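You operate a simulated robot arm through the tools that you are given. There is no shell and no other tool. Be economical: measure what you need, move in short steps, check, and stop when the job is done.

Carry out the task below with a simulated robot arm. There is one attempt and no reset: what you move stays moved.

JOB
Polish a patch of the loafer's toe from the brown tin, then close the tin.
Fine: use the small brush and put it back; the other tins stay shut. Set down upright: small brush. A coat counts when it lies all over at full strength: go over it till it gets no stronger.

The check looks at the end state, three seconds after you hand in, the way a careful person would. Anything else that was tipped, shoved, dropped, spilled or broken makes it a failure.

ROBOT AND FRAMES
A 6-joint arm with a two-finger parallel gripper, fixed in place. Base frame: the origin is at the foot of the arm, x ahead of it, y to its left, z up; the work surface is at about z = 0. Lengths are in cm, angles in degrees, forces in N, time in s.
With the tool pointing down near the work surface it reaches from about 14 to 58 cm from the base axis. Its first joint turns from -66.0 to 66.0 degrees. Payload 2.1 kg.
The tool frame sits at the grasp point between the pads (the TCP): z along the fingers, y along the line on which they close. The tips reach 3 cm beyond it. Largest opening 9.4 cm; finger width 2.8, thickness 1; the body of the gripper, 5 by 9.6 cm, starts 5.5 cm behind the TCP.
Orientation is that of the tool frame in the base frame, as [roll, pitch, yaw] about the fixed x, y, z axes, in that order (R = Rz(yaw) Ry(pitch) Rx(roll)). With the fingers straight down and closing along the base's y, the tool's x points along the base's -x, its y along +y and its z along -z.

CONTROLS
- The arm moves only by the tool move_arm. Its arguments are lists of equal length, an entry for each row: "delta_pos": the shift along the tool's x, y, z in cm, a list of three; "rot": the turn, a rotation vector about the tool's x, y, z in degrees, a list of three. In form: {"delta_pos": [[dx, dy, dz], ...], "rot": [[wx, wy, wz], ...]}. A call has 1 to 10 rows; each row is the pose to reach, as a shift and turn from the pose commanded when the call began, along the tool's axes at that moment. "fingers" is the finger opening in cm, from 0 to 9.4, set as the call begins (left out, the last holds). A row lasts 0.2 s, in which the tool goes at most 5 cm and 8.6 degrees; a call with a longer step from one row to the next is refused whole, and so is a gripper value outside its range. Where a pose cannot be reached the arm comes as near as it can. A force on the tool above 70 N (or 10 N above the force at the start of the call, whichever is more), or a blocked arm, ends the call early, and 0.2 s more pass. Each finger travels about 7.2 cm/s and halts on what it meets, pressing with about 20 N; the grip force reading is that of the motor and also rises with nothing between the fingers. The clock runs only during rows and for 0.2 s after the last one: add rows that repeat a pose to give the fingers time. The reply holds the time, the measured pose of the TCP, the force on the tool along the base axes, the opening and the grip force, in the units named above and with some noise, with the torque about the TCP (base axes, N m) and any sound that the robot's microphone picked up, and new pictures: "views" is both (left out), scene, wrist or none.
- Cameras (640 x 400 px; columns grow to the right, rows downward): "scene" is fixed at [5.35, -37.1, 48.06]; the picture's right is [0.80, -0.60, 0.00], its down [-0.34, -0.46, -0.82] and it looks along [0.49, 0.66, -0.57] (base axes); focal length 214 px, centre (320, 200). "wrist" rides on the gripper at [7.6, 1.4, -10.2] in the tool frame; the picture's right is [-0.18, 0.98, 0.00], its down [-0.75, -0.14, -0.64] and it looks along [-0.63, -0.12, 0.77] (tool axes); focal length 243 px, centre (320, 200). There is no depth. A picture from a camera that has moved, and an enlarged one, comes with that camera's place and axes in the base frame and with its lens.
- close_up(camera, box): a new picture of the part [left, top, right, bottom] of that camera's present view, enlarged. It takes no simulated time.
- finish_job(): hands the job in; it is judged then, once.

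Work in short steps. Places have to be worked out from the pictures, the camera data and where the tool is seen: move nearer, look again, correct. Check each grasp and each placing, and mend what went wrong. You have 120 turns and 200 pictures in all, those below and enlarged ones among them. Open the gripper and draw the arm clear of the work before you hand the job in, unless the task says otherwise; then end with one line.

The tools are called after "Call:" by a JSON object that holds its "name" and its "arguments". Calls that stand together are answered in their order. move_arm: Moves the arm, as the interface text tells. Its arguments: {"type":"object","properties":{"delta_pos":{"type":"array"},"rot":{"type":"array"},"fingers":{"type":"number"},"views":{"type":"string","enum":["both","scene","wrist","none"]}},"required":["delta_pos","rot"]} The other tools are called the same way: close_up (camera, box) takes an enlarged picture of a part of a camera's view; finish_job () hands the job in.

At the start:

```text
time_s: 0.0
tcp_pos: [25.24, -7.94, 34.71]
ee_rot: [179.9, 0.0, -179.9]
force: [0.5, -1.1, 0.4]
moment: [-0.01, 0.01, 0.01]
gripper_width: 9.4
gripper_force: 0.1
```

scene: 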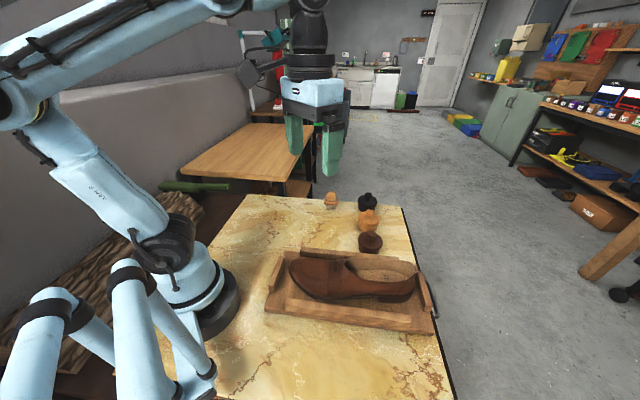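
wrist: 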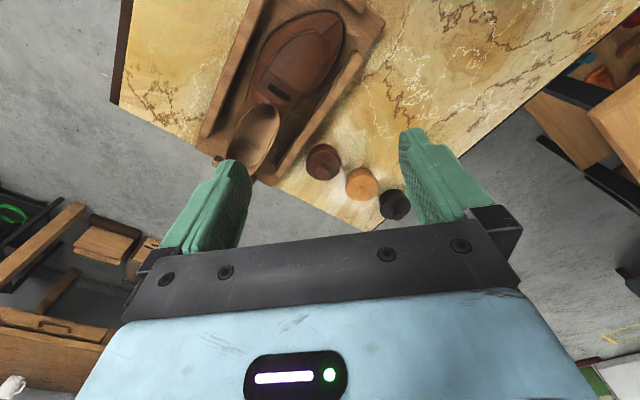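

The scene shows a loafer in a wooden tray, three tins and a small item (likely the brush). I'll take enlarged views first.

Call:
{"name": "close_up", "arguments": {"camera": "scene", "box": [300, 180, 420, 260]}}

Call:
{"name": "close_up", "arguments": {"camera": "scene", "box": [250, 230, 450, 355]}}

Call:
{"name": "close_up", "arguments": {"camera": "wrist", "box": [180, 0, 440, 240]}}

```text
5.00 times, centred on (360, 220) of scene
camera zoom: at [5.35, -37.1, 48.06], right [0.8, -0.6, 0.0], down [-0.34, -0.46, -0.82], along [0.49, 0.66, -0.57], focal length 1072 px, centre (120, 100)
```

zoom: 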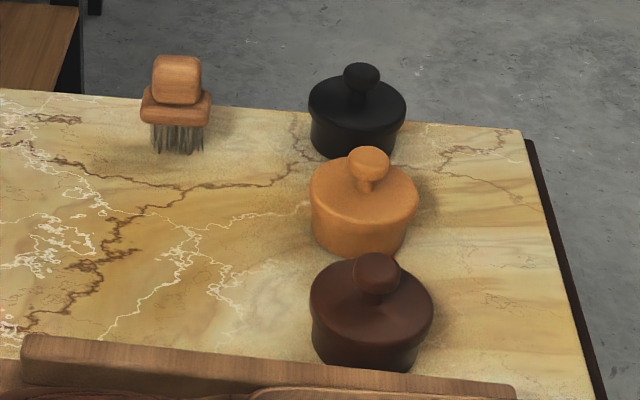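

```text
3.20 times, centred on (350, 292) of scene
camera zoom: at [5.35, -37.1, 48.06], right [0.8, -0.6, 0.0], down [-0.34, -0.46, -0.82], along [0.49, 0.66, -0.57], focal length 686 px, centre (224, -96)
```

zoom: 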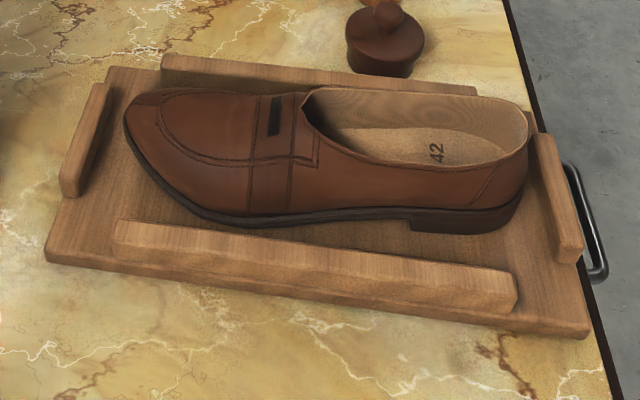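

```text
1.67 times, centred on (310, 120) of wrist
camera zoom: at [17.75, -6.47, 45.07], right [0.18, 0.98, 0.0], down [0.75, -0.14, 0.64], along [0.63, -0.12, -0.77], focal length 404 px, centre (337, 333)
```

zoom: 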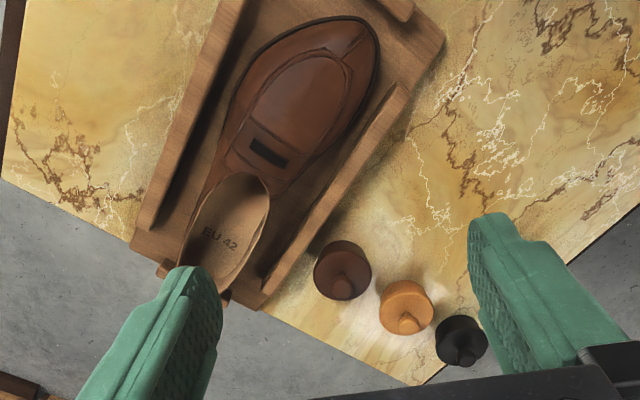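

Estimates: brush near (46,10.6), brown tin near (43,-11), toe near (20,-8). I'll move nearer to the tins for a better look.

Call:
{"name": "move_arm", "arguments": {"delta_pos": [[-2, 1, 2.5], [-4, 2, 5], [-6, 3, 7.5], [-8, 4, 10], [-10, 5, 12.5], [-10, 5, 12.5]], "rot": [[0, 0, 0], [0, 0, 0], [0, 0, 0], [0, 0, 0], [0, 0, 0], [0, 0, 0]]}}

```text
time_s: 1.4
tcp_pos: [35.56, -2.98, 22.21]
ee_rot: [180.0, 0.0, 179.9]
force: [-0.7, 0.0, 0.0]
moment: [0.0, 0.03, 0.0]
gripper_width: 9.41
gripper_force: 0.0
camera wrist: at [27.9, -1.45, 32.4], right [0.18, 0.98, 0.0], down [0.75, -0.14, 0.64], along [0.63, -0.12, -0.77], focal length 243 px, centre (320, 200)
```

scene: 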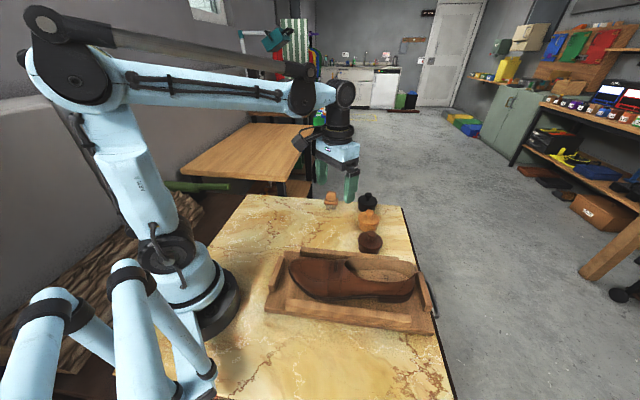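
wrist: 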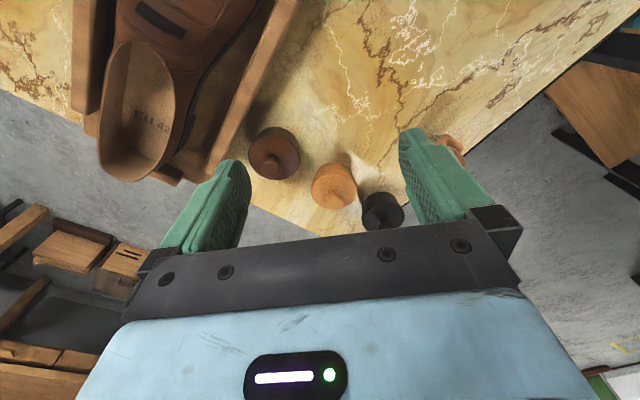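

Close up of the tins from the wrist.

Call:
{"name": "close_up", "arguments": {"camera": "wrist", "box": [230, 110, 420, 230]}}

Call:
{"name": "close_up", "arguments": {"camera": "scene", "box": [340, 225, 400, 262]}}

Call:
{"name": "close_up", "arguments": {"camera": "scene", "box": [310, 180, 360, 215]}}

```text
3.33 times, centred on (325, 170) of wrist
camera zoom: at [27.9, -1.45, 32.4], right [0.18, 0.98, 0.0], down [0.75, -0.14, 0.64], along [0.63, -0.12, -0.77], focal length 809 px, centre (303, 300)
```

zoom: 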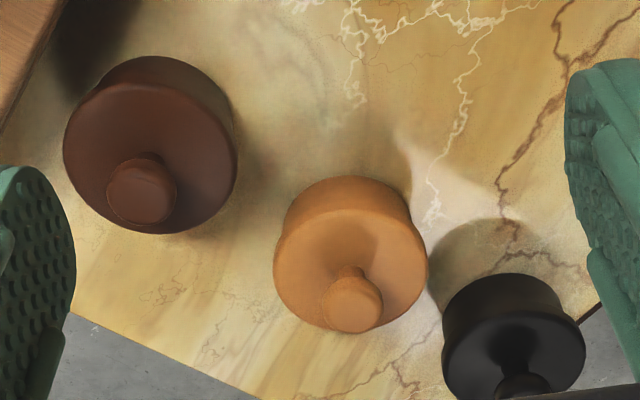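

```text
10.67 times, centred on (370, 244) of scene
camera zoom: at [5.35, -37.1, 48.06], right [0.8, -0.6, 0.0], down [-0.34, -0.46, -0.82], along [0.49, 0.66, -0.57], focal length 2288 px, centre (-213, -264)
```

zoom: 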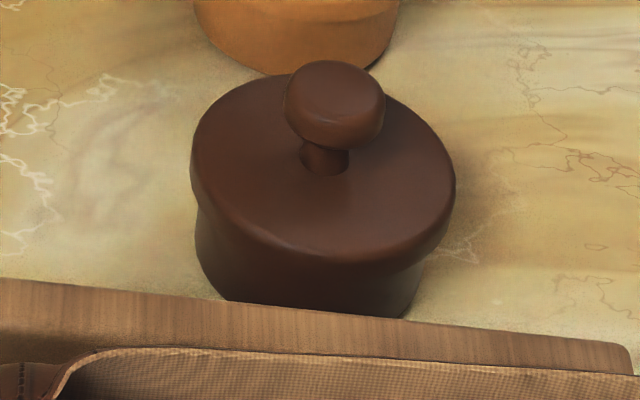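

```text
11.43 times, centred on (335, 198) of scene
camera zoom: at [5.35, -37.1, 48.06], right [0.8, -0.6, 0.0], down [-0.34, -0.46, -0.82], along [0.49, 0.66, -0.57], focal length 2451 px, centre (149, 229)
```

zoom: 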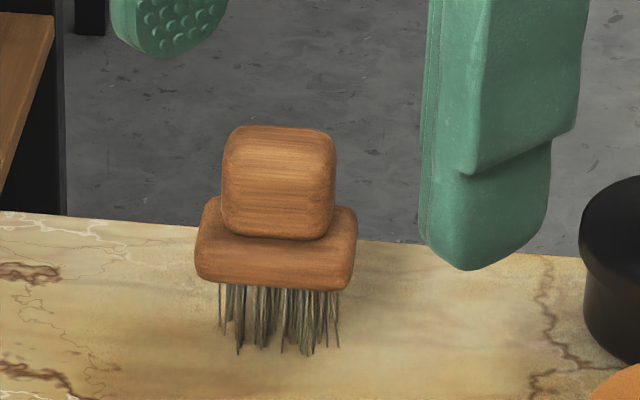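

Triangulated brown knob at about (43.0,-10.5,6.0), lid top near z 4. I'll go above it with fingers at 5 cm.

Call:
{"name": "move_arm", "arguments": {"delta_pos": [[-2, -2, 2], [-4, -4, 4], [-6, -6, 6], [-7.5, -7.5, 8.5], [-7.5, -7.5, 10.2], [-7.5, -7.5, 10.2]], "rot": [[0, 0, 0], [0, 0, 0], [0, 0, 0], [0, 0, 0], [0, 0, 0], [0, 0, 0]], "fingers": 5}}

Call:
{"name": "close_up", "arguments": {"camera": "scene", "box": [320, 190, 420, 260]}}

```text
time_s: 2.8
tcp_pos: [42.87, -10.62, 11.78]
ee_rot: [179.9, -0.1, -180.0]
force: [0.3, 0.4, -0.2]
moment: [-0.04, 0.0, -0.02]
gripper_width: 5.02
gripper_force: 0.0
camera wrist: at [35.32, -9.1, 22.19], right [0.18, 0.98, 0.0], down [0.75, -0.14, 0.64], along [0.63, -0.12, -0.77], focal length 243 px, centre (320, 200)
```

scene: 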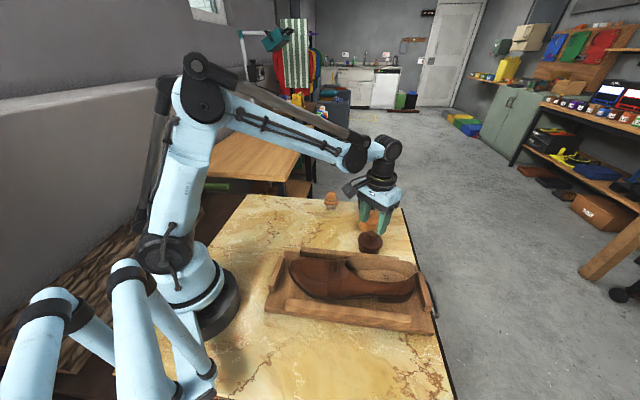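
wrist: 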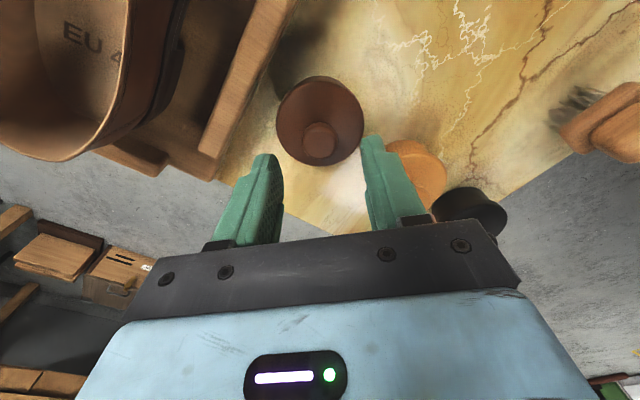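

```text
5.71 times, centred on (370, 225) of scene
camera zoom: at [5.35, -37.1, 48.06], right [0.8, -0.6, 0.0], down [-0.34, -0.46, -0.82], along [0.49, 0.66, -0.57], focal length 1226 px, centre (34, 57)
```

zoom: 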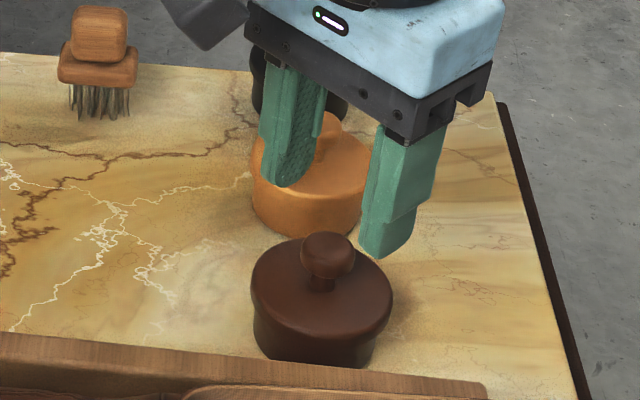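

Knob confirmed at (43.15,-10.6). Descend to z 7.5 around it.

Call:
{"name": "move_arm", "arguments": {"delta_pos": [[-0.2, 0, 2], [-0.2, 0, 3.2], [-0.2, 0, 4.2], [-0.2, 0, 4.2]], "rot": [[0, 0, 0], [0, 0, 0], [0, 0, 0], [0, 0, 0]], "views": "wrist"}}

Call:
{"name": "close_up", "arguments": {"camera": "scene", "box": [340, 200, 410, 260]}}

```text
time_s: 3.8
tcp_pos: [43.06, -10.47, 7.73]
ee_rot: [179.9, 0.1, 180.0]
force: [0.7, -0.9, -0.3]
moment: [0.0, 0.05, 0.02]
gripper_width: 5.03
gripper_force: 0.0
camera wrist: at [35.49, -9.04, 18.09], right [0.18, 0.98, 0.0], down [0.75, -0.14, 0.64], along [0.63, -0.12, -0.77], focal length 243 px, centre (320, 200)
```

wrist: 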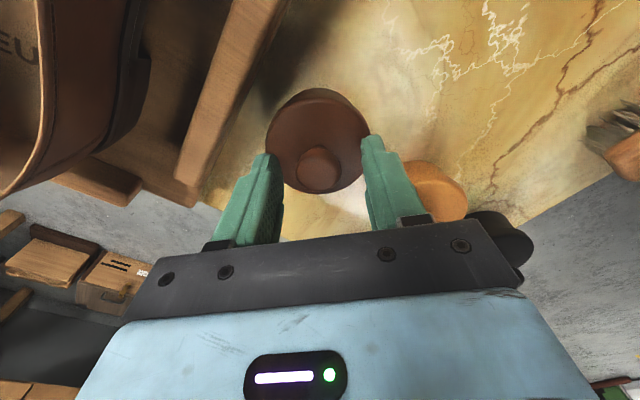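

```text
6.67 times, centred on (375, 230) of scene
camera zoom: at [5.35, -37.1, 48.06], right [0.8, -0.6, 0.0], down [-0.34, -0.46, -0.82], along [0.49, 0.66, -0.57], focal length 1430 px, centre (-47, 0)
```

zoom: 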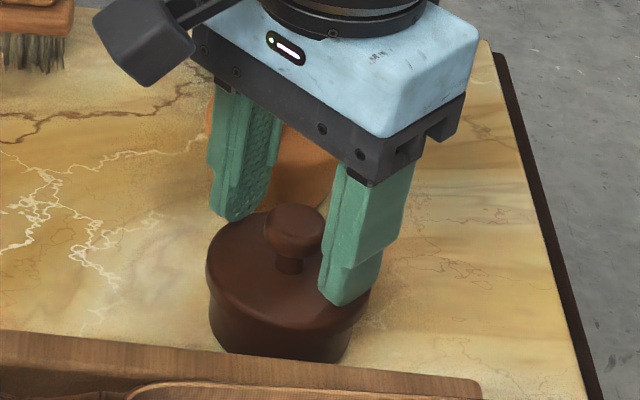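

Centred on the knob; lower slightly and close.

Call:
{"name": "move_arm", "arguments": {"delta_pos": [[0, 0, 0.3], [0, 0, 0.3], [0, 0, 0.3], [0, 0, 0.3]], "rot": [[0, 0, 0], [0, 0, 0], [0, 0, 0], [0, 0, 0]], "fingers": 1, "views": "none"}}

```text
time_s: 4.8
tcp_pos: [43.07, -10.61, 7.54]
ee_rot: [-179.9, 0.0, -180.0]
force: [0.9, -5.3, 17.4]
moment: [-0.1, 0.09, 0.01]
gripper_width: 2.44
gripper_force: 19.9
```

Knob gripped at 2.44 cm, with some vertical load. Lift slightly and look.

Call:
{"name": "move_arm", "arguments": {"delta_pos": [[0, 0, -0.3], [0, 0, -0.6], [0, 0, -1.0], [0, 0, -1.0]], "rot": [[0, 0, 0], [0, 0, 0], [0, 0, 0], [0, 0, 0]], "views": "none"}}

Call:
{"name": "close_up", "arguments": {"camera": "scene", "box": [340, 200, 410, 260]}}

```text
time_s: 5.8
tcp_pos: [43.04, -10.53, 8.65]
ee_rot: [-180.0, 0.0, -180.0]
force: [0.5, -1.0, -1.3]
moment: [-0.03, -0.01, 0.02]
gripper_width: 2.43
gripper_force: 19.6
heard: snap
```

```text
6.67 times, centred on (375, 230) of scene
camera zoom: at [5.35, -37.1, 48.06], right [0.8, -0.6, 0.0], down [-0.34, -0.46, -0.82], along [0.49, 0.66, -0.57], focal length 1430 px, centre (-47, 0)
```

zoom: 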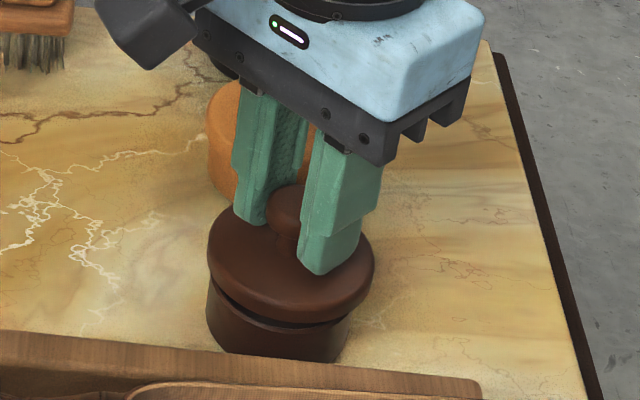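

The lid snapped free (so closing needs a press till it snaps). I'll carry it to open marble at about (36,4).

Call:
{"name": "move_arm", "arguments": {"delta_pos": [[0, 0, -3], [0, 0, -5], [2, 4, -5], [4, 8, -5], [6, 12, -5], [7, 14.5, -5], [7, 14.5, -2], [7, 14.5, 0.5], [7, 14.5, 2], [7, 14.5, 2]], "rot": [[0, 0, 0], [0, 0, 0], [0, 0, 0], [0, 0, 0], [0, 0, 0], [0, 0, 0], [0, 0, 0], [0, 0, 0], [0, 0, 0], [0, 0, 0]], "views": "wrist"}}

Call:
{"name": "close_up", "arguments": {"camera": "scene", "box": [280, 180, 420, 270]}}

```text
time_s: 8.0
tcp_pos: [36.07, 4.03, 6.53]
ee_rot: [-179.9, 0.0, -179.9]
force: [0.1, 0.4, 1.1]
moment: [0.01, 0.0, 0.0]
gripper_width: 0.97
gripper_force: 0.1
camera wrist: at [28.51, 5.59, 16.91], right [0.18, 0.98, 0.0], down [0.75, -0.14, 0.64], along [0.63, -0.12, -0.77], focal length 243 px, centre (320, 200)
```

wrist: 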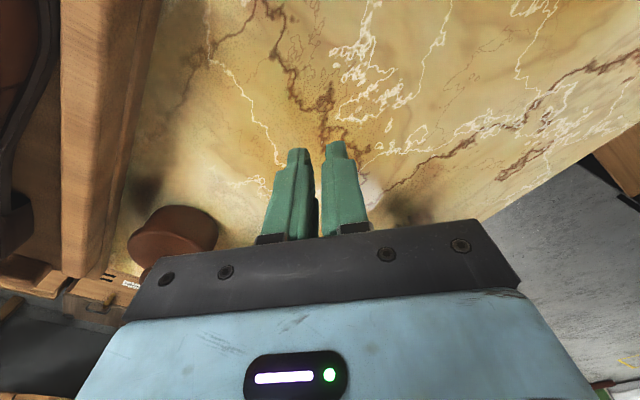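

```text
4.44 times, centred on (350, 225) of scene
camera zoom: at [5.35, -37.1, 48.06], right [0.8, -0.6, 0.0], down [-0.34, -0.46, -0.82], along [0.49, 0.66, -0.57], focal length 953 px, centre (187, 89)
```

zoom: 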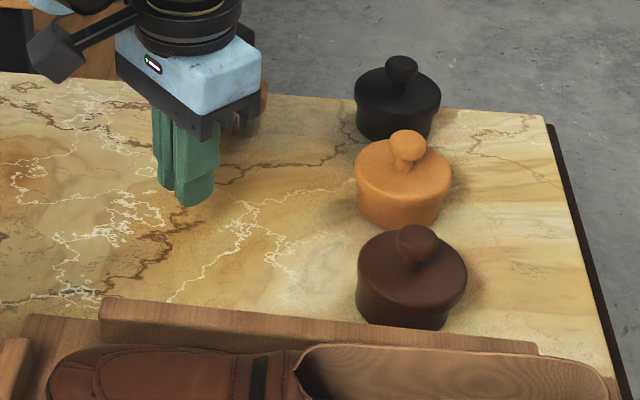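

The knob slipped out and the lid seems to have dropped back on the tin. Check it closely.

Call:
{"name": "close_up", "arguments": {"camera": "scene", "box": [345, 225, 395, 262]}}

Call:
{"name": "close_up", "arguments": {"camera": "scene", "box": [260, 230, 360, 300]}}

```text
10.81 times, centred on (370, 244) of scene
camera zoom: at [5.35, -37.1, 48.06], right [0.8, -0.6, 0.0], down [-0.34, -0.46, -0.82], along [0.49, 0.66, -0.57], focal length 2319 px, centre (-220, -270)
```

zoom: 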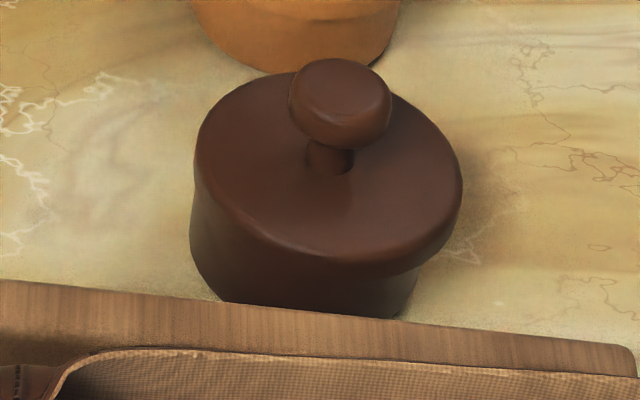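

```text
5.71 times, centred on (310, 265) of scene
camera zoom: at [5.35, -37.1, 48.06], right [0.8, -0.6, 0.0], down [-0.34, -0.46, -0.82], along [0.49, 0.66, -0.57], focal length 1226 px, centre (377, -171)
```

zoom: 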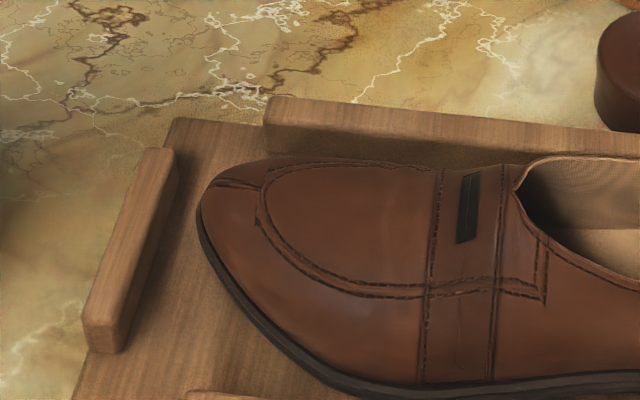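

Lid sits back on the tin, slightly offset, not damaged. Return above the knob (now ~(43.0,-10.7)) with fingers open for a better grip.

Call:
{"name": "move_arm", "arguments": {"delta_pos": [[0, 0, -3], [0, 0, -5.5], [-2, -4, -5.5], [-4, -8, -5.5], [-6, -12, -5.5], [-6.95, -14.7, -5.5], [-6.95, -14.7, -3.5], [-6.95, -14.7, -1.5], [-6.95, -14.7, -1.5]], "rot": [[0, 0, 0], [0, 0, 0], [0, 0, 0], [0, 0, 0], [0, 0, 0], [0, 0, 0], [0, 0, 0], [0, 0, 0], [0, 0, 0]], "fingers": 4.6, "views": "wrist"}}

Call:
{"name": "close_up", "arguments": {"camera": "scene", "box": [340, 200, 410, 260]}}

Call:
{"name": "close_up", "arguments": {"camera": "wrist", "box": [220, 60, 420, 260]}}

```text
time_s: 10.0
tcp_pos: [43.15, -10.45, 7.88]
ee_rot: [180.0, 0.0, 180.0]
force: [-0.2, -0.4, 0.3]
moment: [0.01, 0.0, -0.06]
gripper_width: 4.62
gripper_force: 0.1
camera wrist: at [35.5, -9.1, 18.31], right [0.18, 0.98, 0.0], down [0.75, -0.14, 0.64], along [0.63, -0.12, -0.77], focal length 243 px, centre (320, 200)
```

wrist: 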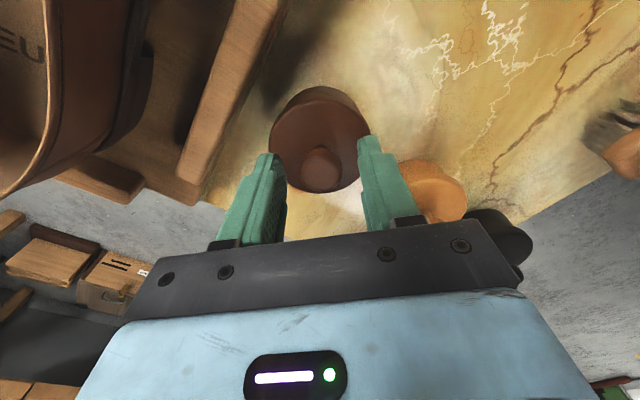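

```text
6.67 times, centred on (375, 230) of scene
camera zoom: at [5.35, -37.1, 48.06], right [0.8, -0.6, 0.0], down [-0.34, -0.46, -0.82], along [0.49, 0.66, -0.57], focal length 1430 px, centre (-47, 0)
```

zoom: 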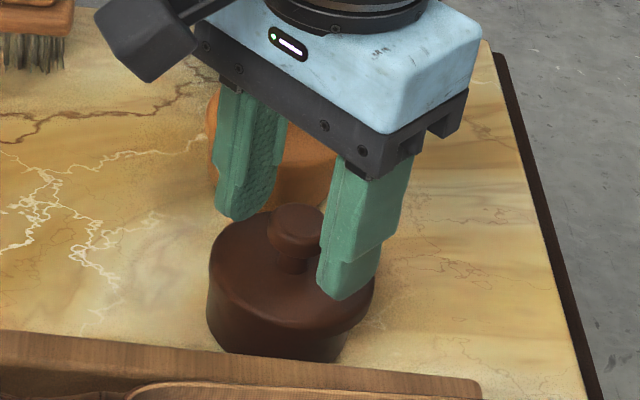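

```text
2.00 times, centred on (320, 160) of wrist
camera zoom: at [35.5, -9.1, 18.31], right [0.18, 0.98, 0.0], down [0.75, -0.14, 0.64], along [0.63, -0.12, -0.77], focal length 485 px, centre (320, 280)
```

zoom: 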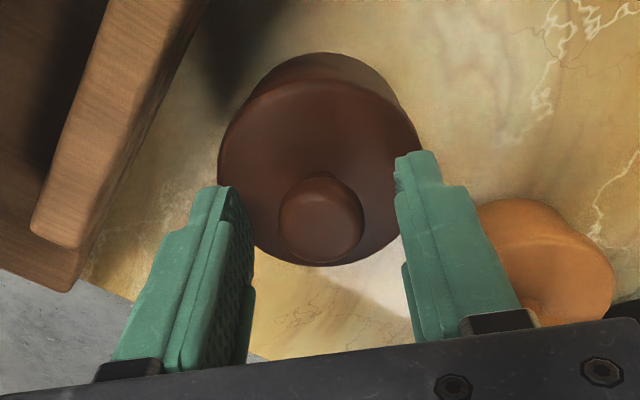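

Aligned. Lower in small steps to find the lid top.

Call:
{"name": "move_arm", "arguments": {"delta_pos": [[0, 0, 0.3], [0, 0, 0.5], [0, 0, 0.7], [0, 0, 0.7]], "rot": [[0, 0, 0], [0, 0, 0], [0, 0, 0], [0, 0, 0]], "views": "none"}}

```text
time_s: 11.0
tcp_pos: [43.07, -10.6, 7.29]
ee_rot: [-179.9, 0.0, -179.9]
force: [0.8, -0.2, -0.2]
moment: [0.0, -0.01, 0.01]
gripper_width: 4.58
gripper_force: 0.1
```

No contact yet at 7.3; go slightly lower, then close.

Call:
{"name": "move_arm", "arguments": {"delta_pos": [[0, 0, 0.15], [0, 0, 0.3], [0, 0, 0.3]], "rot": [[0, 0, 0], [0, 0, 0], [0, 0, 0]], "views": "none"}}

Call:
{"name": "close_up", "arguments": {"camera": "scene", "box": [350, 215, 400, 255]}}

```text
time_s: 11.8
tcp_pos: [43.02, -10.66, 7.04]
ee_rot: [-180.0, 0.1, 180.0]
force: [1.3, -0.9, -0.3]
moment: [0.01, 0.05, 0.01]
gripper_width: 4.59
gripper_force: 0.0
```

```text
10.00 times, centred on (375, 235) of scene
camera zoom: at [5.35, -37.1, 48.06], right [0.8, -0.6, 0.0], down [-0.34, -0.46, -0.82], along [0.49, 0.66, -0.57], focal length 2145 px, centre (-230, -150)
```

zoom: 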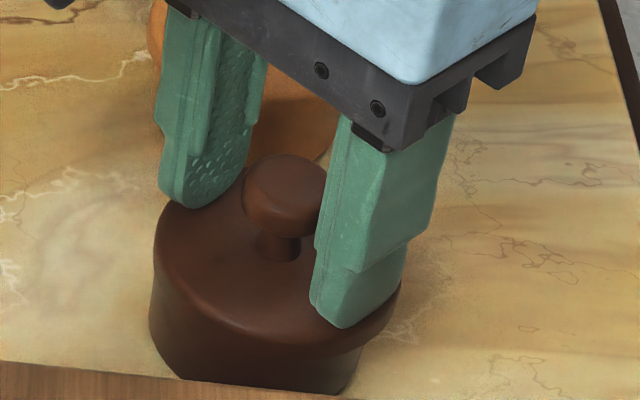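

Tips just above the lid. Close fully on the knob and give it time.

Call:
{"name": "move_arm", "arguments": {"delta_pos": [[0, 0, 0], [0, 0, 0], [0, 0, 0], [0, 0, 0], [0, 0, 0]], "rot": [[0, 0, 0], [0, 0, 0], [0, 0, 0], [0, 0, 0], [0, 0, 0]], "fingers": 0, "views": "none"}}

Call:
{"name": "close_up", "arguments": {"camera": "scene", "box": [350, 215, 400, 255]}}

```text
time_s: 13.0
tcp_pos: [43.11, -10.66, 7.03]
ee_rot: [-179.9, 0.0, 180.0]
force: [-0.3, -0.2, 0.8]
moment: [0.02, 0.01, 0.0]
gripper_width: 2.44
gripper_force: 19.9
```

```text
10.00 times, centred on (375, 235) of scene
camera zoom: at [5.35, -37.1, 48.06], right [0.8, -0.6, 0.0], down [-0.34, -0.46, -0.82], along [0.49, 0.66, -0.57], focal length 2145 px, centre (-230, -150)
```

zoom: 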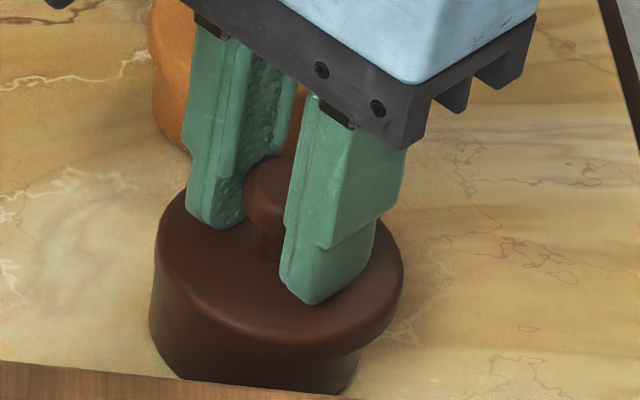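

No squeeze-out force this time. Lift slowly.

Call:
{"name": "move_arm", "arguments": {"delta_pos": [[0, 0, -0.4], [0, 0, -0.8], [0, 0, -1.2], [0, 0, -1.6], [0, 0, -2.2], [0, 0, -2.8], [0, 0, -3.4], [0, 0, -4]], "rot": [[0, 0, 0], [0, 0, 0], [0, 0, 0], [0, 0, 0], [0, 0, 0], [0, 0, 0], [0, 0, 0], [0, 0, 0]], "views": "none"}}

Call:
{"name": "close_up", "arguments": {"camera": "scene", "box": [340, 195, 410, 260]}}

```text
time_s: 14.8
tcp_pos: [42.89, -10.78, 11.06]
ee_rot: [-180.0, 0.0, 180.0]
force: [-0.8, -0.2, 0.0]
moment: [0.0, 0.01, -0.03]
gripper_width: 2.43
gripper_force: 20.2
```

```text
6.15 times, centred on (375, 228) of scene
camera zoom: at [5.35, -37.1, 48.06], right [0.8, -0.6, 0.0], down [-0.34, -0.46, -0.82], along [0.49, 0.66, -0.57], focal length 1320 px, centre (-18, 31)
```

zoom: 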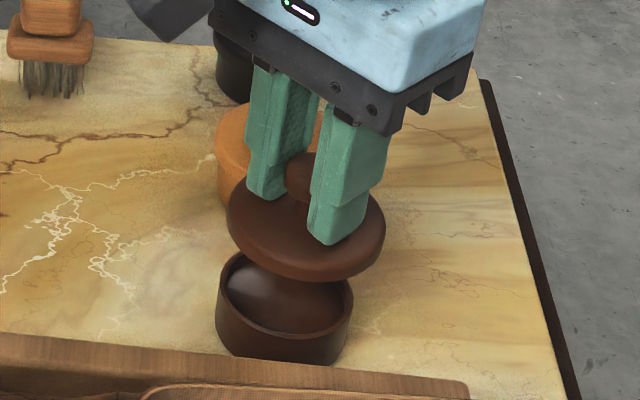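

Lid is held; the tin is open. Carry it gently to (36,4).

Call:
{"name": "move_arm", "arguments": {"delta_pos": [[0.5, 1, -1], [1.2, 2.5, -1.5], [2, 4.5, -1.5], [3, 6.5, -1.5], [4, 8.5, -1.5], [5, 10.5, -1.5], [6, 12.5, -1.5], [6.7, 14, -1.5], [7, 14.7, -1], [7, 14.7, 0]], "rot": [[0, 0, 0], [0, 0, 0], [0, 0, 0], [0, 0, 0], [0, 0, 0], [0, 0, 0], [0, 0, 0], [0, 0, 0], [0, 0, 0], [0, 0, 0]], "views": "none"}}

Call:
{"name": "close_up", "arguments": {"camera": "scene", "box": [280, 180, 420, 270]}}

```text
time_s: 17.0
tcp_pos: [36.11, 4.07, 10.93]
ee_rot: [179.9, 0.0, -180.0]
force: [0.1, 0.1, -0.4]
moment: [-0.02, 0.04, 0.02]
gripper_width: 2.44
gripper_force: 20.0
```

```text
4.44 times, centred on (350, 225) of scene
camera zoom: at [5.35, -37.1, 48.06], right [0.8, -0.6, 0.0], down [-0.34, -0.46, -0.82], along [0.49, 0.66, -0.57], focal length 953 px, centre (187, 89)
```

zoom: 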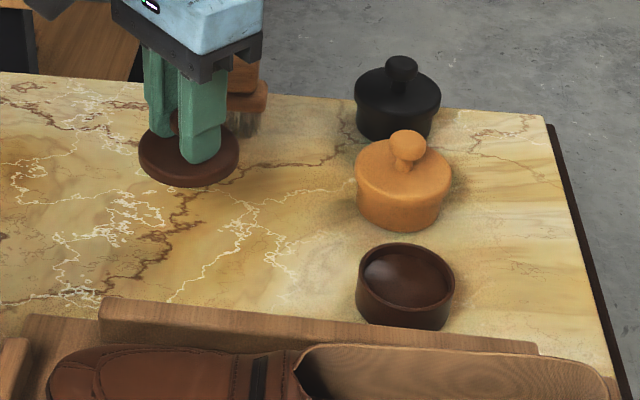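

Lower towards the marble: the lid bottom is about 6.5 now.

Call:
{"name": "move_arm", "arguments": {"delta_pos": [[0, 0, 1.5], [0, 0, 3], [0, 0, 4.5], [0, 0, 5.5], [0, 0, 5.8], [0, 0, 6.0], [0, 0, 6.0]], "rot": [[0, 0, 0], [0, 0, 0], [0, 0, 0], [0, 0, 0], [0, 0, 0], [0, 0, 0], [0, 0, 0]], "views": "none"}}

Call:
{"name": "close_up", "arguments": {"camera": "scene", "box": [290, 190, 360, 235]}}

```text
time_s: 18.6
tcp_pos: [35.99, 3.93, 4.99]
ee_rot: [179.9, -0.1, -180.0]
force: [-1.1, 0.6, -1.3]
moment: [0.02, 0.02, 0.04]
gripper_width: 2.44
gripper_force: 19.6
```

```text
8.89 times, centred on (325, 212) of scene
camera zoom: at [5.35, -37.1, 48.06], right [0.8, -0.6, 0.0], down [-0.34, -0.46, -0.82], along [0.49, 0.66, -0.57], focal length 1906 px, centre (276, 89)
```

zoom: 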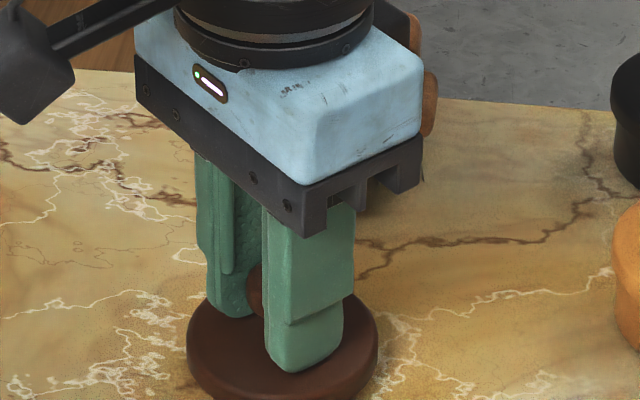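

Not yet touching; continue in small steps.

Call:
{"name": "move_arm", "arguments": {"delta_pos": [[0, 0, 0.2], [0, 0, 0.4], [0, 0, 0.4]], "rot": [[0, 0, 0], [0, 0, 0], [0, 0, 0]], "views": "none"}}

```text
time_s: 19.4
tcp_pos: [36.0, 4.11, 4.51]
ee_rot: [180.0, 0.0, 180.0]
force: [0.4, 0.2, 3.6]
moment: [-0.04, 0.01, -0.01]
gripper_width: 2.42
gripper_force: 20.6
```

Light contact (3.6 N). Open the fingers to release.

Call:
{"name": "move_arm", "arguments": {"delta_pos": [[0, 0, 0.1], [0, 0, 0.1], [0, 0, 0.1], [0, 0, 0]], "rot": [[0, 0, 0], [0, 0, 0], [0, 0, 0], [0, 0, 0]], "fingers": 4.6, "views": "none"}}

Call:
{"name": "move_arm", "arguments": {"delta_pos": [[0, 0, -2], [0, 0, -5], [0, 0, -9], [0, 0, -13], [4, 0, -15], [4, 0, -15]], "rot": [[0, 0, 0], [0, 0, 0], [0, 0, 0], [0, 0, 0], [0, 0, 0], [0, 0, 0]], "views": "both"}}

Call:
{"name": "close_up", "arguments": {"camera": "scene", "box": [290, 180, 410, 260]}}

Call:
{"name": "close_up", "arguments": {"camera": "wrist", "box": [300, 80, 460, 200]}}

```text
time_s: 20.4
tcp_pos: [36.07, 4.07, 4.53]
ee_rot: [180.0, 0.0, -179.9]
force: [-0.3, 0.5, -1.1]
moment: [0.0, -0.02, 0.0]
gripper_width: 4.61
gripper_force: 0.1
```

```text
time_s: 21.8
tcp_pos: [31.84, 4.01, 19.75]
ee_rot: [-180.0, 0.0, -179.9]
force: [0.3, 0.0, 0.8]
moment: [-0.04, 0.04, 0.0]
gripper_width: 4.58
gripper_force: 0.0
camera wrist: at [24.31, 5.48, 30.17], right [0.18, 0.98, 0.0], down [0.75, -0.14, 0.64], along [0.63, -0.12, -0.77], focal length 243 px, centre (320, 200)
```

scene: 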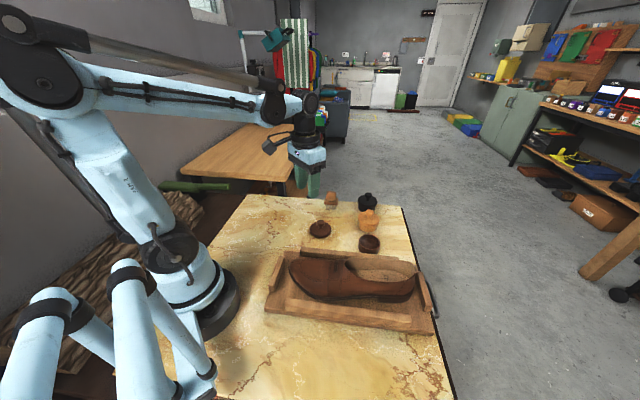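
wrist: 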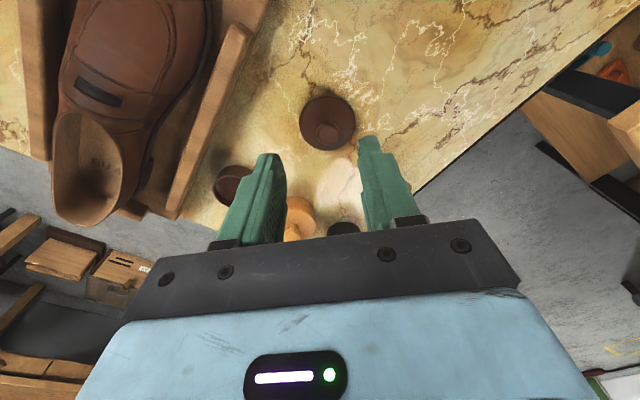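

```text
5.00 times, centred on (350, 220) of scene
camera zoom: at [5.35, -37.1, 48.06], right [0.8, -0.6, 0.0], down [-0.34, -0.46, -0.82], along [0.49, 0.66, -0.57], focal length 1072 px, centre (170, 100)
```

zoom: 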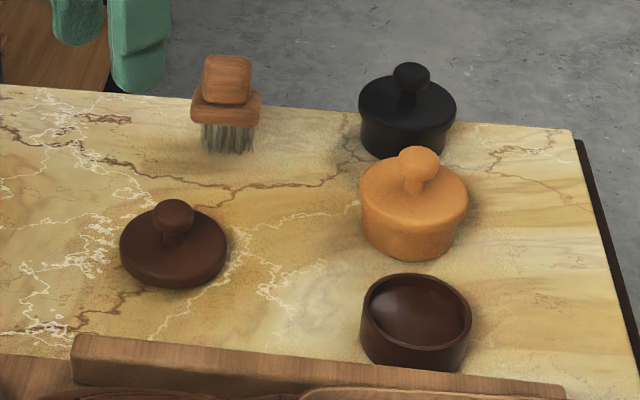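

```text
3.33 times, centred on (380, 140) of wrist
camera zoom: at [24.31, 5.48, 30.17], right [0.18, 0.98, 0.0], down [0.75, -0.14, 0.64], along [0.63, -0.12, -0.77], focal length 809 px, centre (120, 400)
```

zoom: 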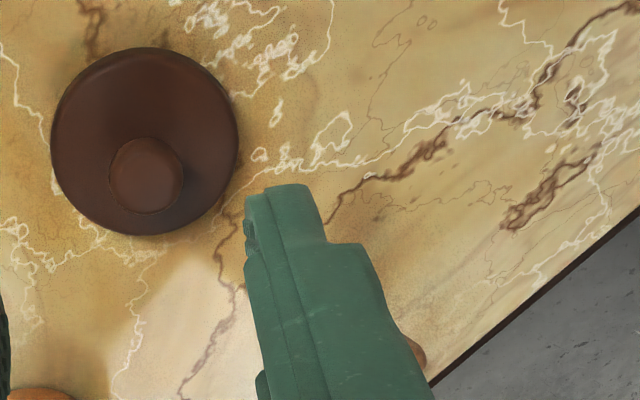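

Lid is flat on the marble. Move over toward the brush with fingers wide for a view of it.

Call:
{"name": "move_arm", "arguments": {"delta_pos": [[-2.7, 2.3, 0], [-5.4, 4.6, 0], [-8, 7, 0], [-8, 7, 0]], "rot": [[0, 0, 0], [0, 0, 0], [0, 0, 0], [0, 0, 0]], "fingers": 7, "views": "none"}}

Call:
{"name": "close_up", "arguments": {"camera": "wrist", "box": [250, 90, 410, 210]}}

```text
time_s: 22.8
tcp_pos: [40.17, 10.91, 19.6]
ee_rot: [180.0, 0.0, 180.0]
force: [-1.0, 0.1, -0.8]
moment: [-0.01, -0.01, -0.01]
gripper_width: 7.01
gripper_force: 0.0
```

```text
3.33 times, centred on (330, 150) of wrist
camera zoom: at [32.61, 12.36, 29.97], right [0.18, 0.98, 0.0], down [0.75, -0.14, 0.64], along [0.63, -0.12, -0.77], focal length 809 px, centre (287, 367)
```

zoom: 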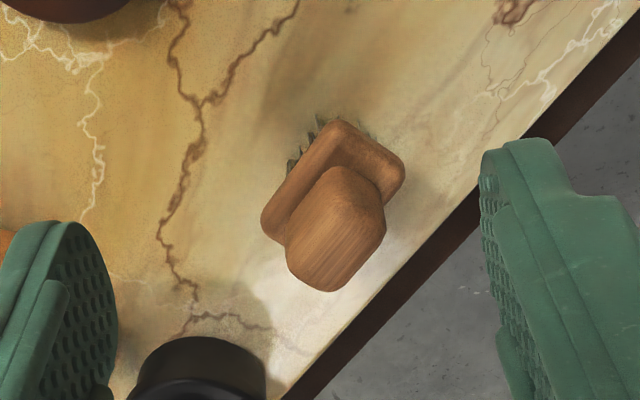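

Brush block's long axis is at about -45° in base, centre about (46.3,11.35), handle z≈4.3–7.6. I'll go above it, turning the gripper 45° to close across its thin side.

Call:
{"name": "move_arm", "arguments": {"delta_pos": [[-1, 0, 1], [-2, 0.1, 2], [-3, 0.2, 3], [-4, 0.3, 4], [-5, 0.4, 5], [-6.15, 0.45, 5.5], [-6.15, 0.45, 5.5]], "rot": [[0, 0, 7.5], [0, 0, 15], [0, 0, 22.5], [0, 0, 30], [0, 0, 37.5], [0, 0, 45], [0, 0, 45]], "fingers": 5.5, "views": "wrist"}}

Call:
{"name": "close_up", "arguments": {"camera": "scene", "box": [300, 170, 370, 220]}}

Call:
{"name": "close_up", "arguments": {"camera": "wrist", "box": [220, 60, 420, 260]}}

```text
time_s: 24.4
tcp_pos: [46.29, 11.62, 14.08]
ee_rot: [180.0, 0.0, 134.9]
force: [0.5, 0.0, -0.7]
moment: [0.0, -0.01, -0.02]
gripper_width: 5.47
gripper_force: 0.0
camera wrist: at [41.86, 17.99, 24.38], right [0.83, 0.56, 0.0], down [0.43, -0.63, 0.64], along [0.36, -0.53, -0.77], focal length 243 px, centre (320, 200)
```

wrist: 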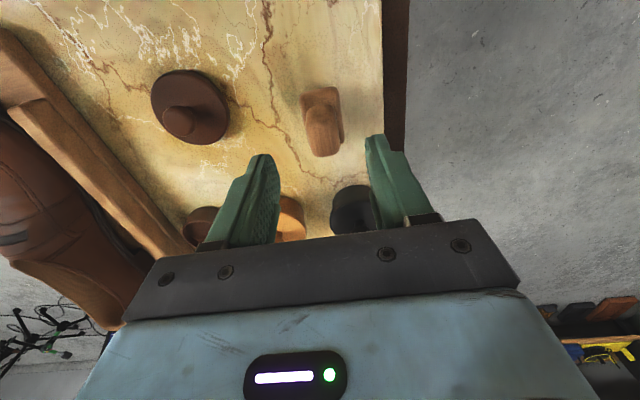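

```text
8.00 times, centred on (335, 195) of scene
camera zoom: at [5.35, -37.1, 48.06], right [0.8, -0.6, 0.0], down [-0.34, -0.46, -0.82], along [0.49, 0.66, -0.57], focal length 1716 px, centre (200, 240)
```

zoom: 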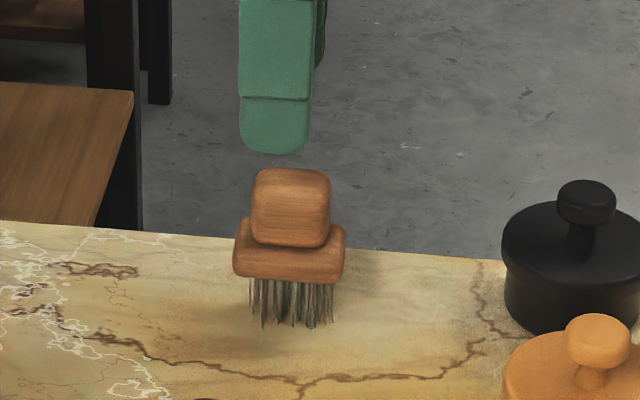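

```text
2.00 times, centred on (320, 160) of wrist
camera zoom: at [41.86, 17.99, 24.38], right [0.83, 0.56, 0.0], down [0.43, -0.63, 0.64], along [0.36, -0.53, -0.77], focal length 485 px, centre (320, 280)
```

zoom: 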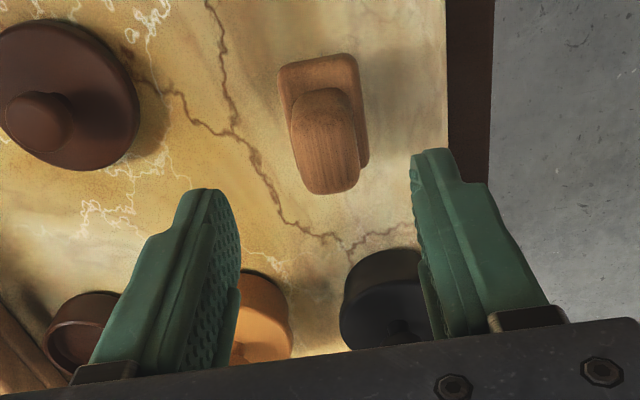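

The handle lies between the fingers and is aligned within a few mm. Descend to z≈7.6.

Call:
{"name": "move_arm", "arguments": {"delta_pos": [[-0.3, 0, 2], [-0.3, 0, 4], [-0.3, 0, 5.5], [-0.3, 0, 6.4], [-0.3, 0, 6.4]], "rot": [[0, 0, 0], [0, 0, 0], [0, 0, 0], [0, 0, 0], [0, 0, 0]], "views": "none"}}

Call:
{"name": "close_up", "arguments": {"camera": "scene", "box": [300, 170, 370, 220]}}

Call:
{"name": "close_up", "arguments": {"camera": "wrist", "box": [220, 60, 420, 260]}}

```text
time_s: 25.6
tcp_pos: [46.29, 11.24, 7.64]
ee_rot: [180.0, 0.0, 134.9]
force: [0.5, 0.8, -0.5]
moment: [-0.03, 0.0, 0.02]
gripper_width: 5.49
gripper_force: 0.1
```

```text
8.00 times, centred on (335, 195) of scene
camera zoom: at [5.35, -37.1, 48.06], right [0.8, -0.6, 0.0], down [-0.34, -0.46, -0.82], along [0.49, 0.66, -0.57], focal length 1716 px, centre (200, 240)
```

zoom: 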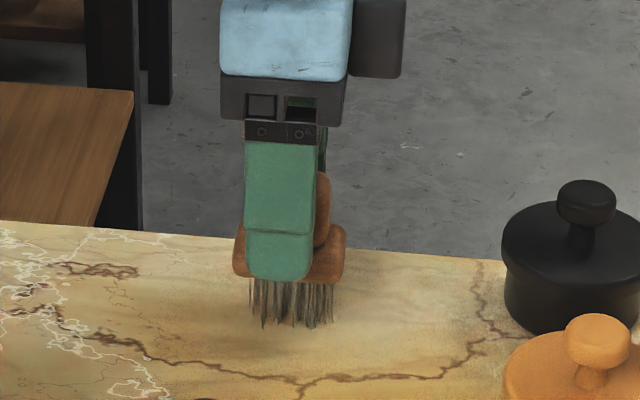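

```text
2.00 times, centred on (320, 160) of wrist
camera zoom: at [42.02, 17.7, 18.01], right [0.83, 0.56, 0.0], down [0.43, -0.63, 0.64], along [0.36, -0.53, -0.77], focal length 485 px, centre (320, 280)
```

zoom: 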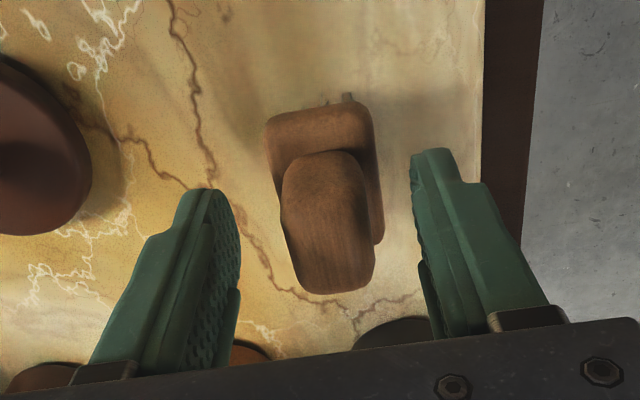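

Centred. Close on the handle.

Call:
{"name": "move_arm", "arguments": {"delta_pos": [[0, 0, 0], [0, 0, 0], [0, 0, 0], [0, 0, 0]], "rot": [[0, 0, 0], [0, 0, 0], [0, 0, 0], [0, 0, 0]], "fingers": 0, "views": "none"}}

Call:
{"name": "close_up", "arguments": {"camera": "wrist", "box": [220, 60, 420, 260]}}

Call:
{"name": "close_up", "arguments": {"camera": "scene", "box": [300, 170, 370, 220]}}

```text
time_s: 26.6
tcp_pos: [46.34, 11.24, 7.74]
ee_rot: [-179.9, 0.0, 135.1]
force: [-0.3, 1.0, 0.0]
moment: [-0.03, -0.03, 0.0]
gripper_width: 2.78
gripper_force: 19.9
```

```text
2.00 times, centred on (320, 160) of wrist
camera zoom: at [42.02, 17.71, 18.02], right [0.83, 0.56, 0.0], down [0.43, -0.63, 0.64], along [0.36, -0.53, -0.77], focal length 485 px, centre (320, 280)
```

zoom: 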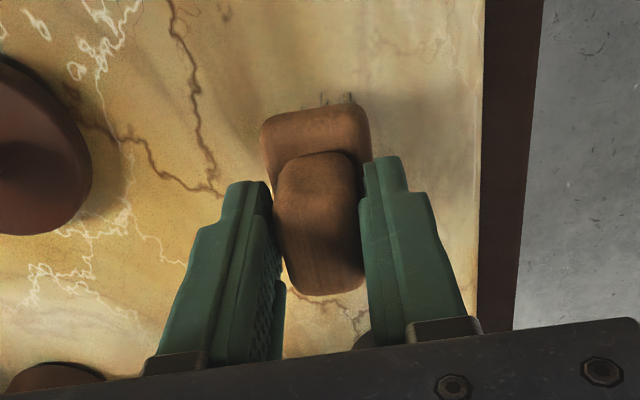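

```text
8.00 times, centred on (335, 195) of scene
camera zoom: at [5.35, -37.1, 48.06], right [0.8, -0.6, 0.0], down [-0.34, -0.46, -0.82], along [0.49, 0.66, -0.57], focal length 1716 px, centre (200, 240)
```

zoom: 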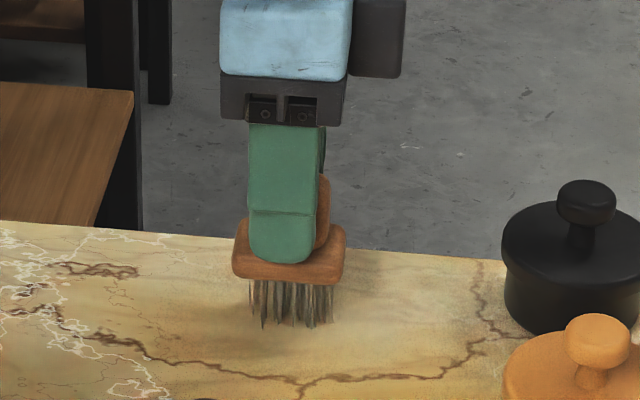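

Brush held (home pose TCP (46.3,11.25,7.7), yaw 135). Lift and carry it over the tin at (42.9,-10.55).

Call:
{"name": "move_arm", "arguments": {"delta_pos": [[0, 0, -2], [0, 0, -5], [0, 0, -8], [-2, -2.7, -8.3], [-4.2, -5.7, -8.3], [-6.4, -8.7, -8.3], [-8.6, -11.7, -8.3], [-10.8, -14.7, -8.3], [-13, -17.8, -8.3], [-13, -17.8, -8.3]], "rot": [[0, 0, 0], [0, 0, 0], [0, 0, 0], [0, 0, 0], [0, 0, 0], [0, 0, 0], [0, 0, 0], [0, 0, 0], [0, 0, 0], [0, 0, 0]], "views": "wrist"}}

Call:
{"name": "close_up", "arguments": {"camera": "scene", "box": [320, 180, 420, 260]}}

Call:
{"name": "close_up", "arguments": {"camera": "wrist", "box": [220, 60, 420, 260]}}

```text
time_s: 28.8
tcp_pos: [42.94, -10.49, 16.22]
ee_rot: [180.0, 0.0, 135.1]
force: [-0.4, -0.1, -1.3]
moment: [-0.05, 0.0, -0.02]
gripper_width: 2.8
gripper_force: 19.6
camera wrist: at [38.55, -4.18, 26.61], right [0.83, 0.56, 0.0], down [0.43, -0.63, 0.64], along [0.36, -0.53, -0.77], focal length 243 px, centre (320, 200)
```

wrist: 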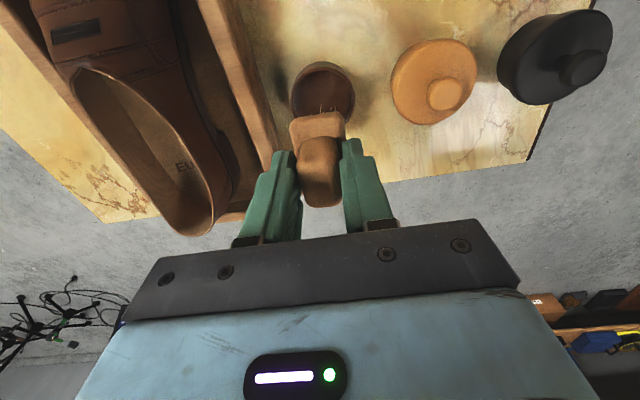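

```text
5.00 times, centred on (370, 220) of scene
camera zoom: at [5.34, -37.1, 48.06], right [0.8, -0.6, 0.0], down [-0.34, -0.46, -0.82], along [0.49, 0.66, -0.57], focal length 1072 px, centre (70, 100)
```

zoom: 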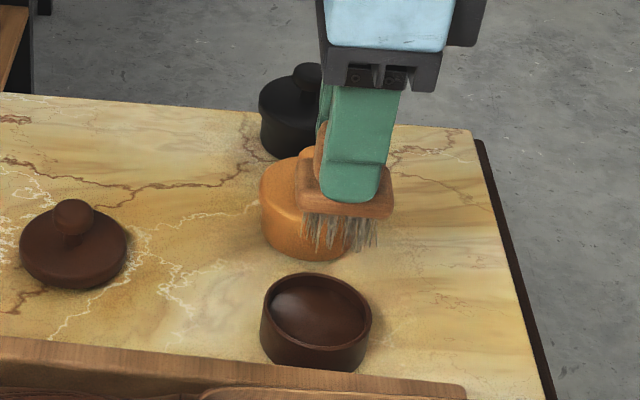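

```text
2.00 times, centred on (320, 160) of wrist
camera zoom: at [38.55, -4.18, 26.61], right [0.83, 0.56, 0.0], down [0.43, -0.63, 0.64], along [0.36, -0.53, -0.77], focal length 485 px, centre (320, 280)
```

zoom: 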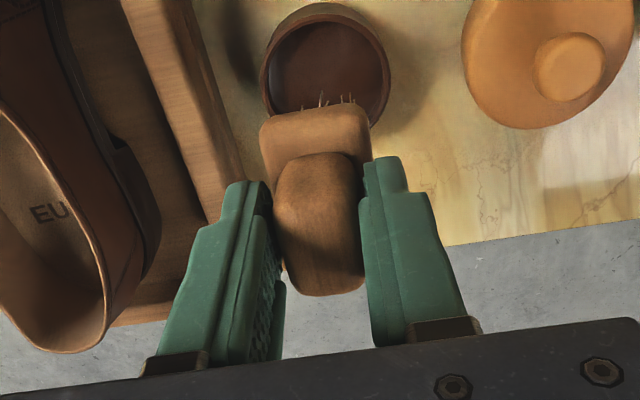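

Descend until bristles are just above the rim (TCP 11.2) and compare.

Call:
{"name": "move_arm", "arguments": {"delta_pos": [[0, 0, 2.5], [0, 0, 5], [0, 0, 5]], "rot": [[0, 0, 0], [0, 0, 0], [0, 0, 0]], "views": "none"}}

Call:
{"name": "close_up", "arguments": {"camera": "scene", "box": [345, 210, 405, 258]}}

Call:
{"name": "close_up", "arguments": {"camera": "wrist", "box": [220, 60, 420, 260]}}

```text
time_s: 29.6
tcp_pos: [43.12, -10.68, 11.17]
ee_rot: [-180.0, -0.1, 135.0]
force: [0.1, -0.2, -0.4]
moment: [-0.01, 0.03, -0.01]
gripper_width: 2.76
gripper_force: 19.6
```

```text
8.33 times, centred on (375, 234) of scene
camera zoom: at [5.35, -37.1, 48.06], right [0.8, -0.6, 0.0], down [-0.34, -0.46, -0.82], along [0.49, 0.66, -0.57], focal length 1787 px, centre (-138, -83)
```

zoom: 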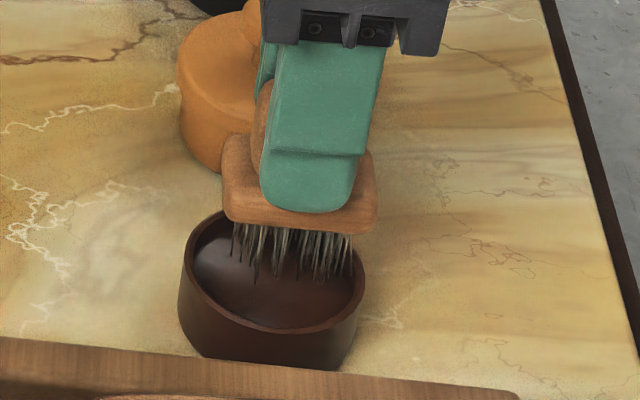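

```text
2.00 times, centred on (320, 160) of wrist
camera zoom: at [38.66, -4.24, 21.43], right [0.83, 0.56, 0.0], down [0.43, -0.63, 0.64], along [0.36, -0.53, -0.77], focal length 485 px, centre (320, 280)
```

zoom: 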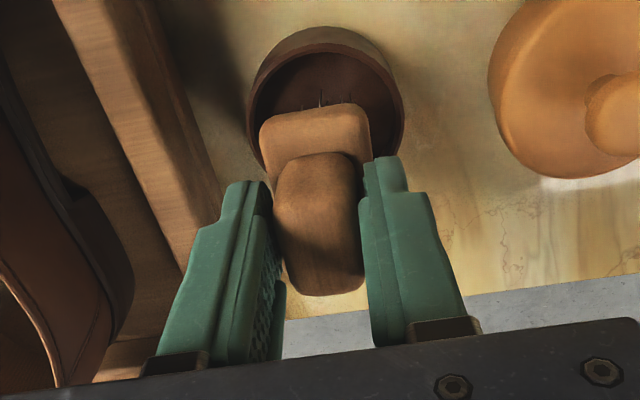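

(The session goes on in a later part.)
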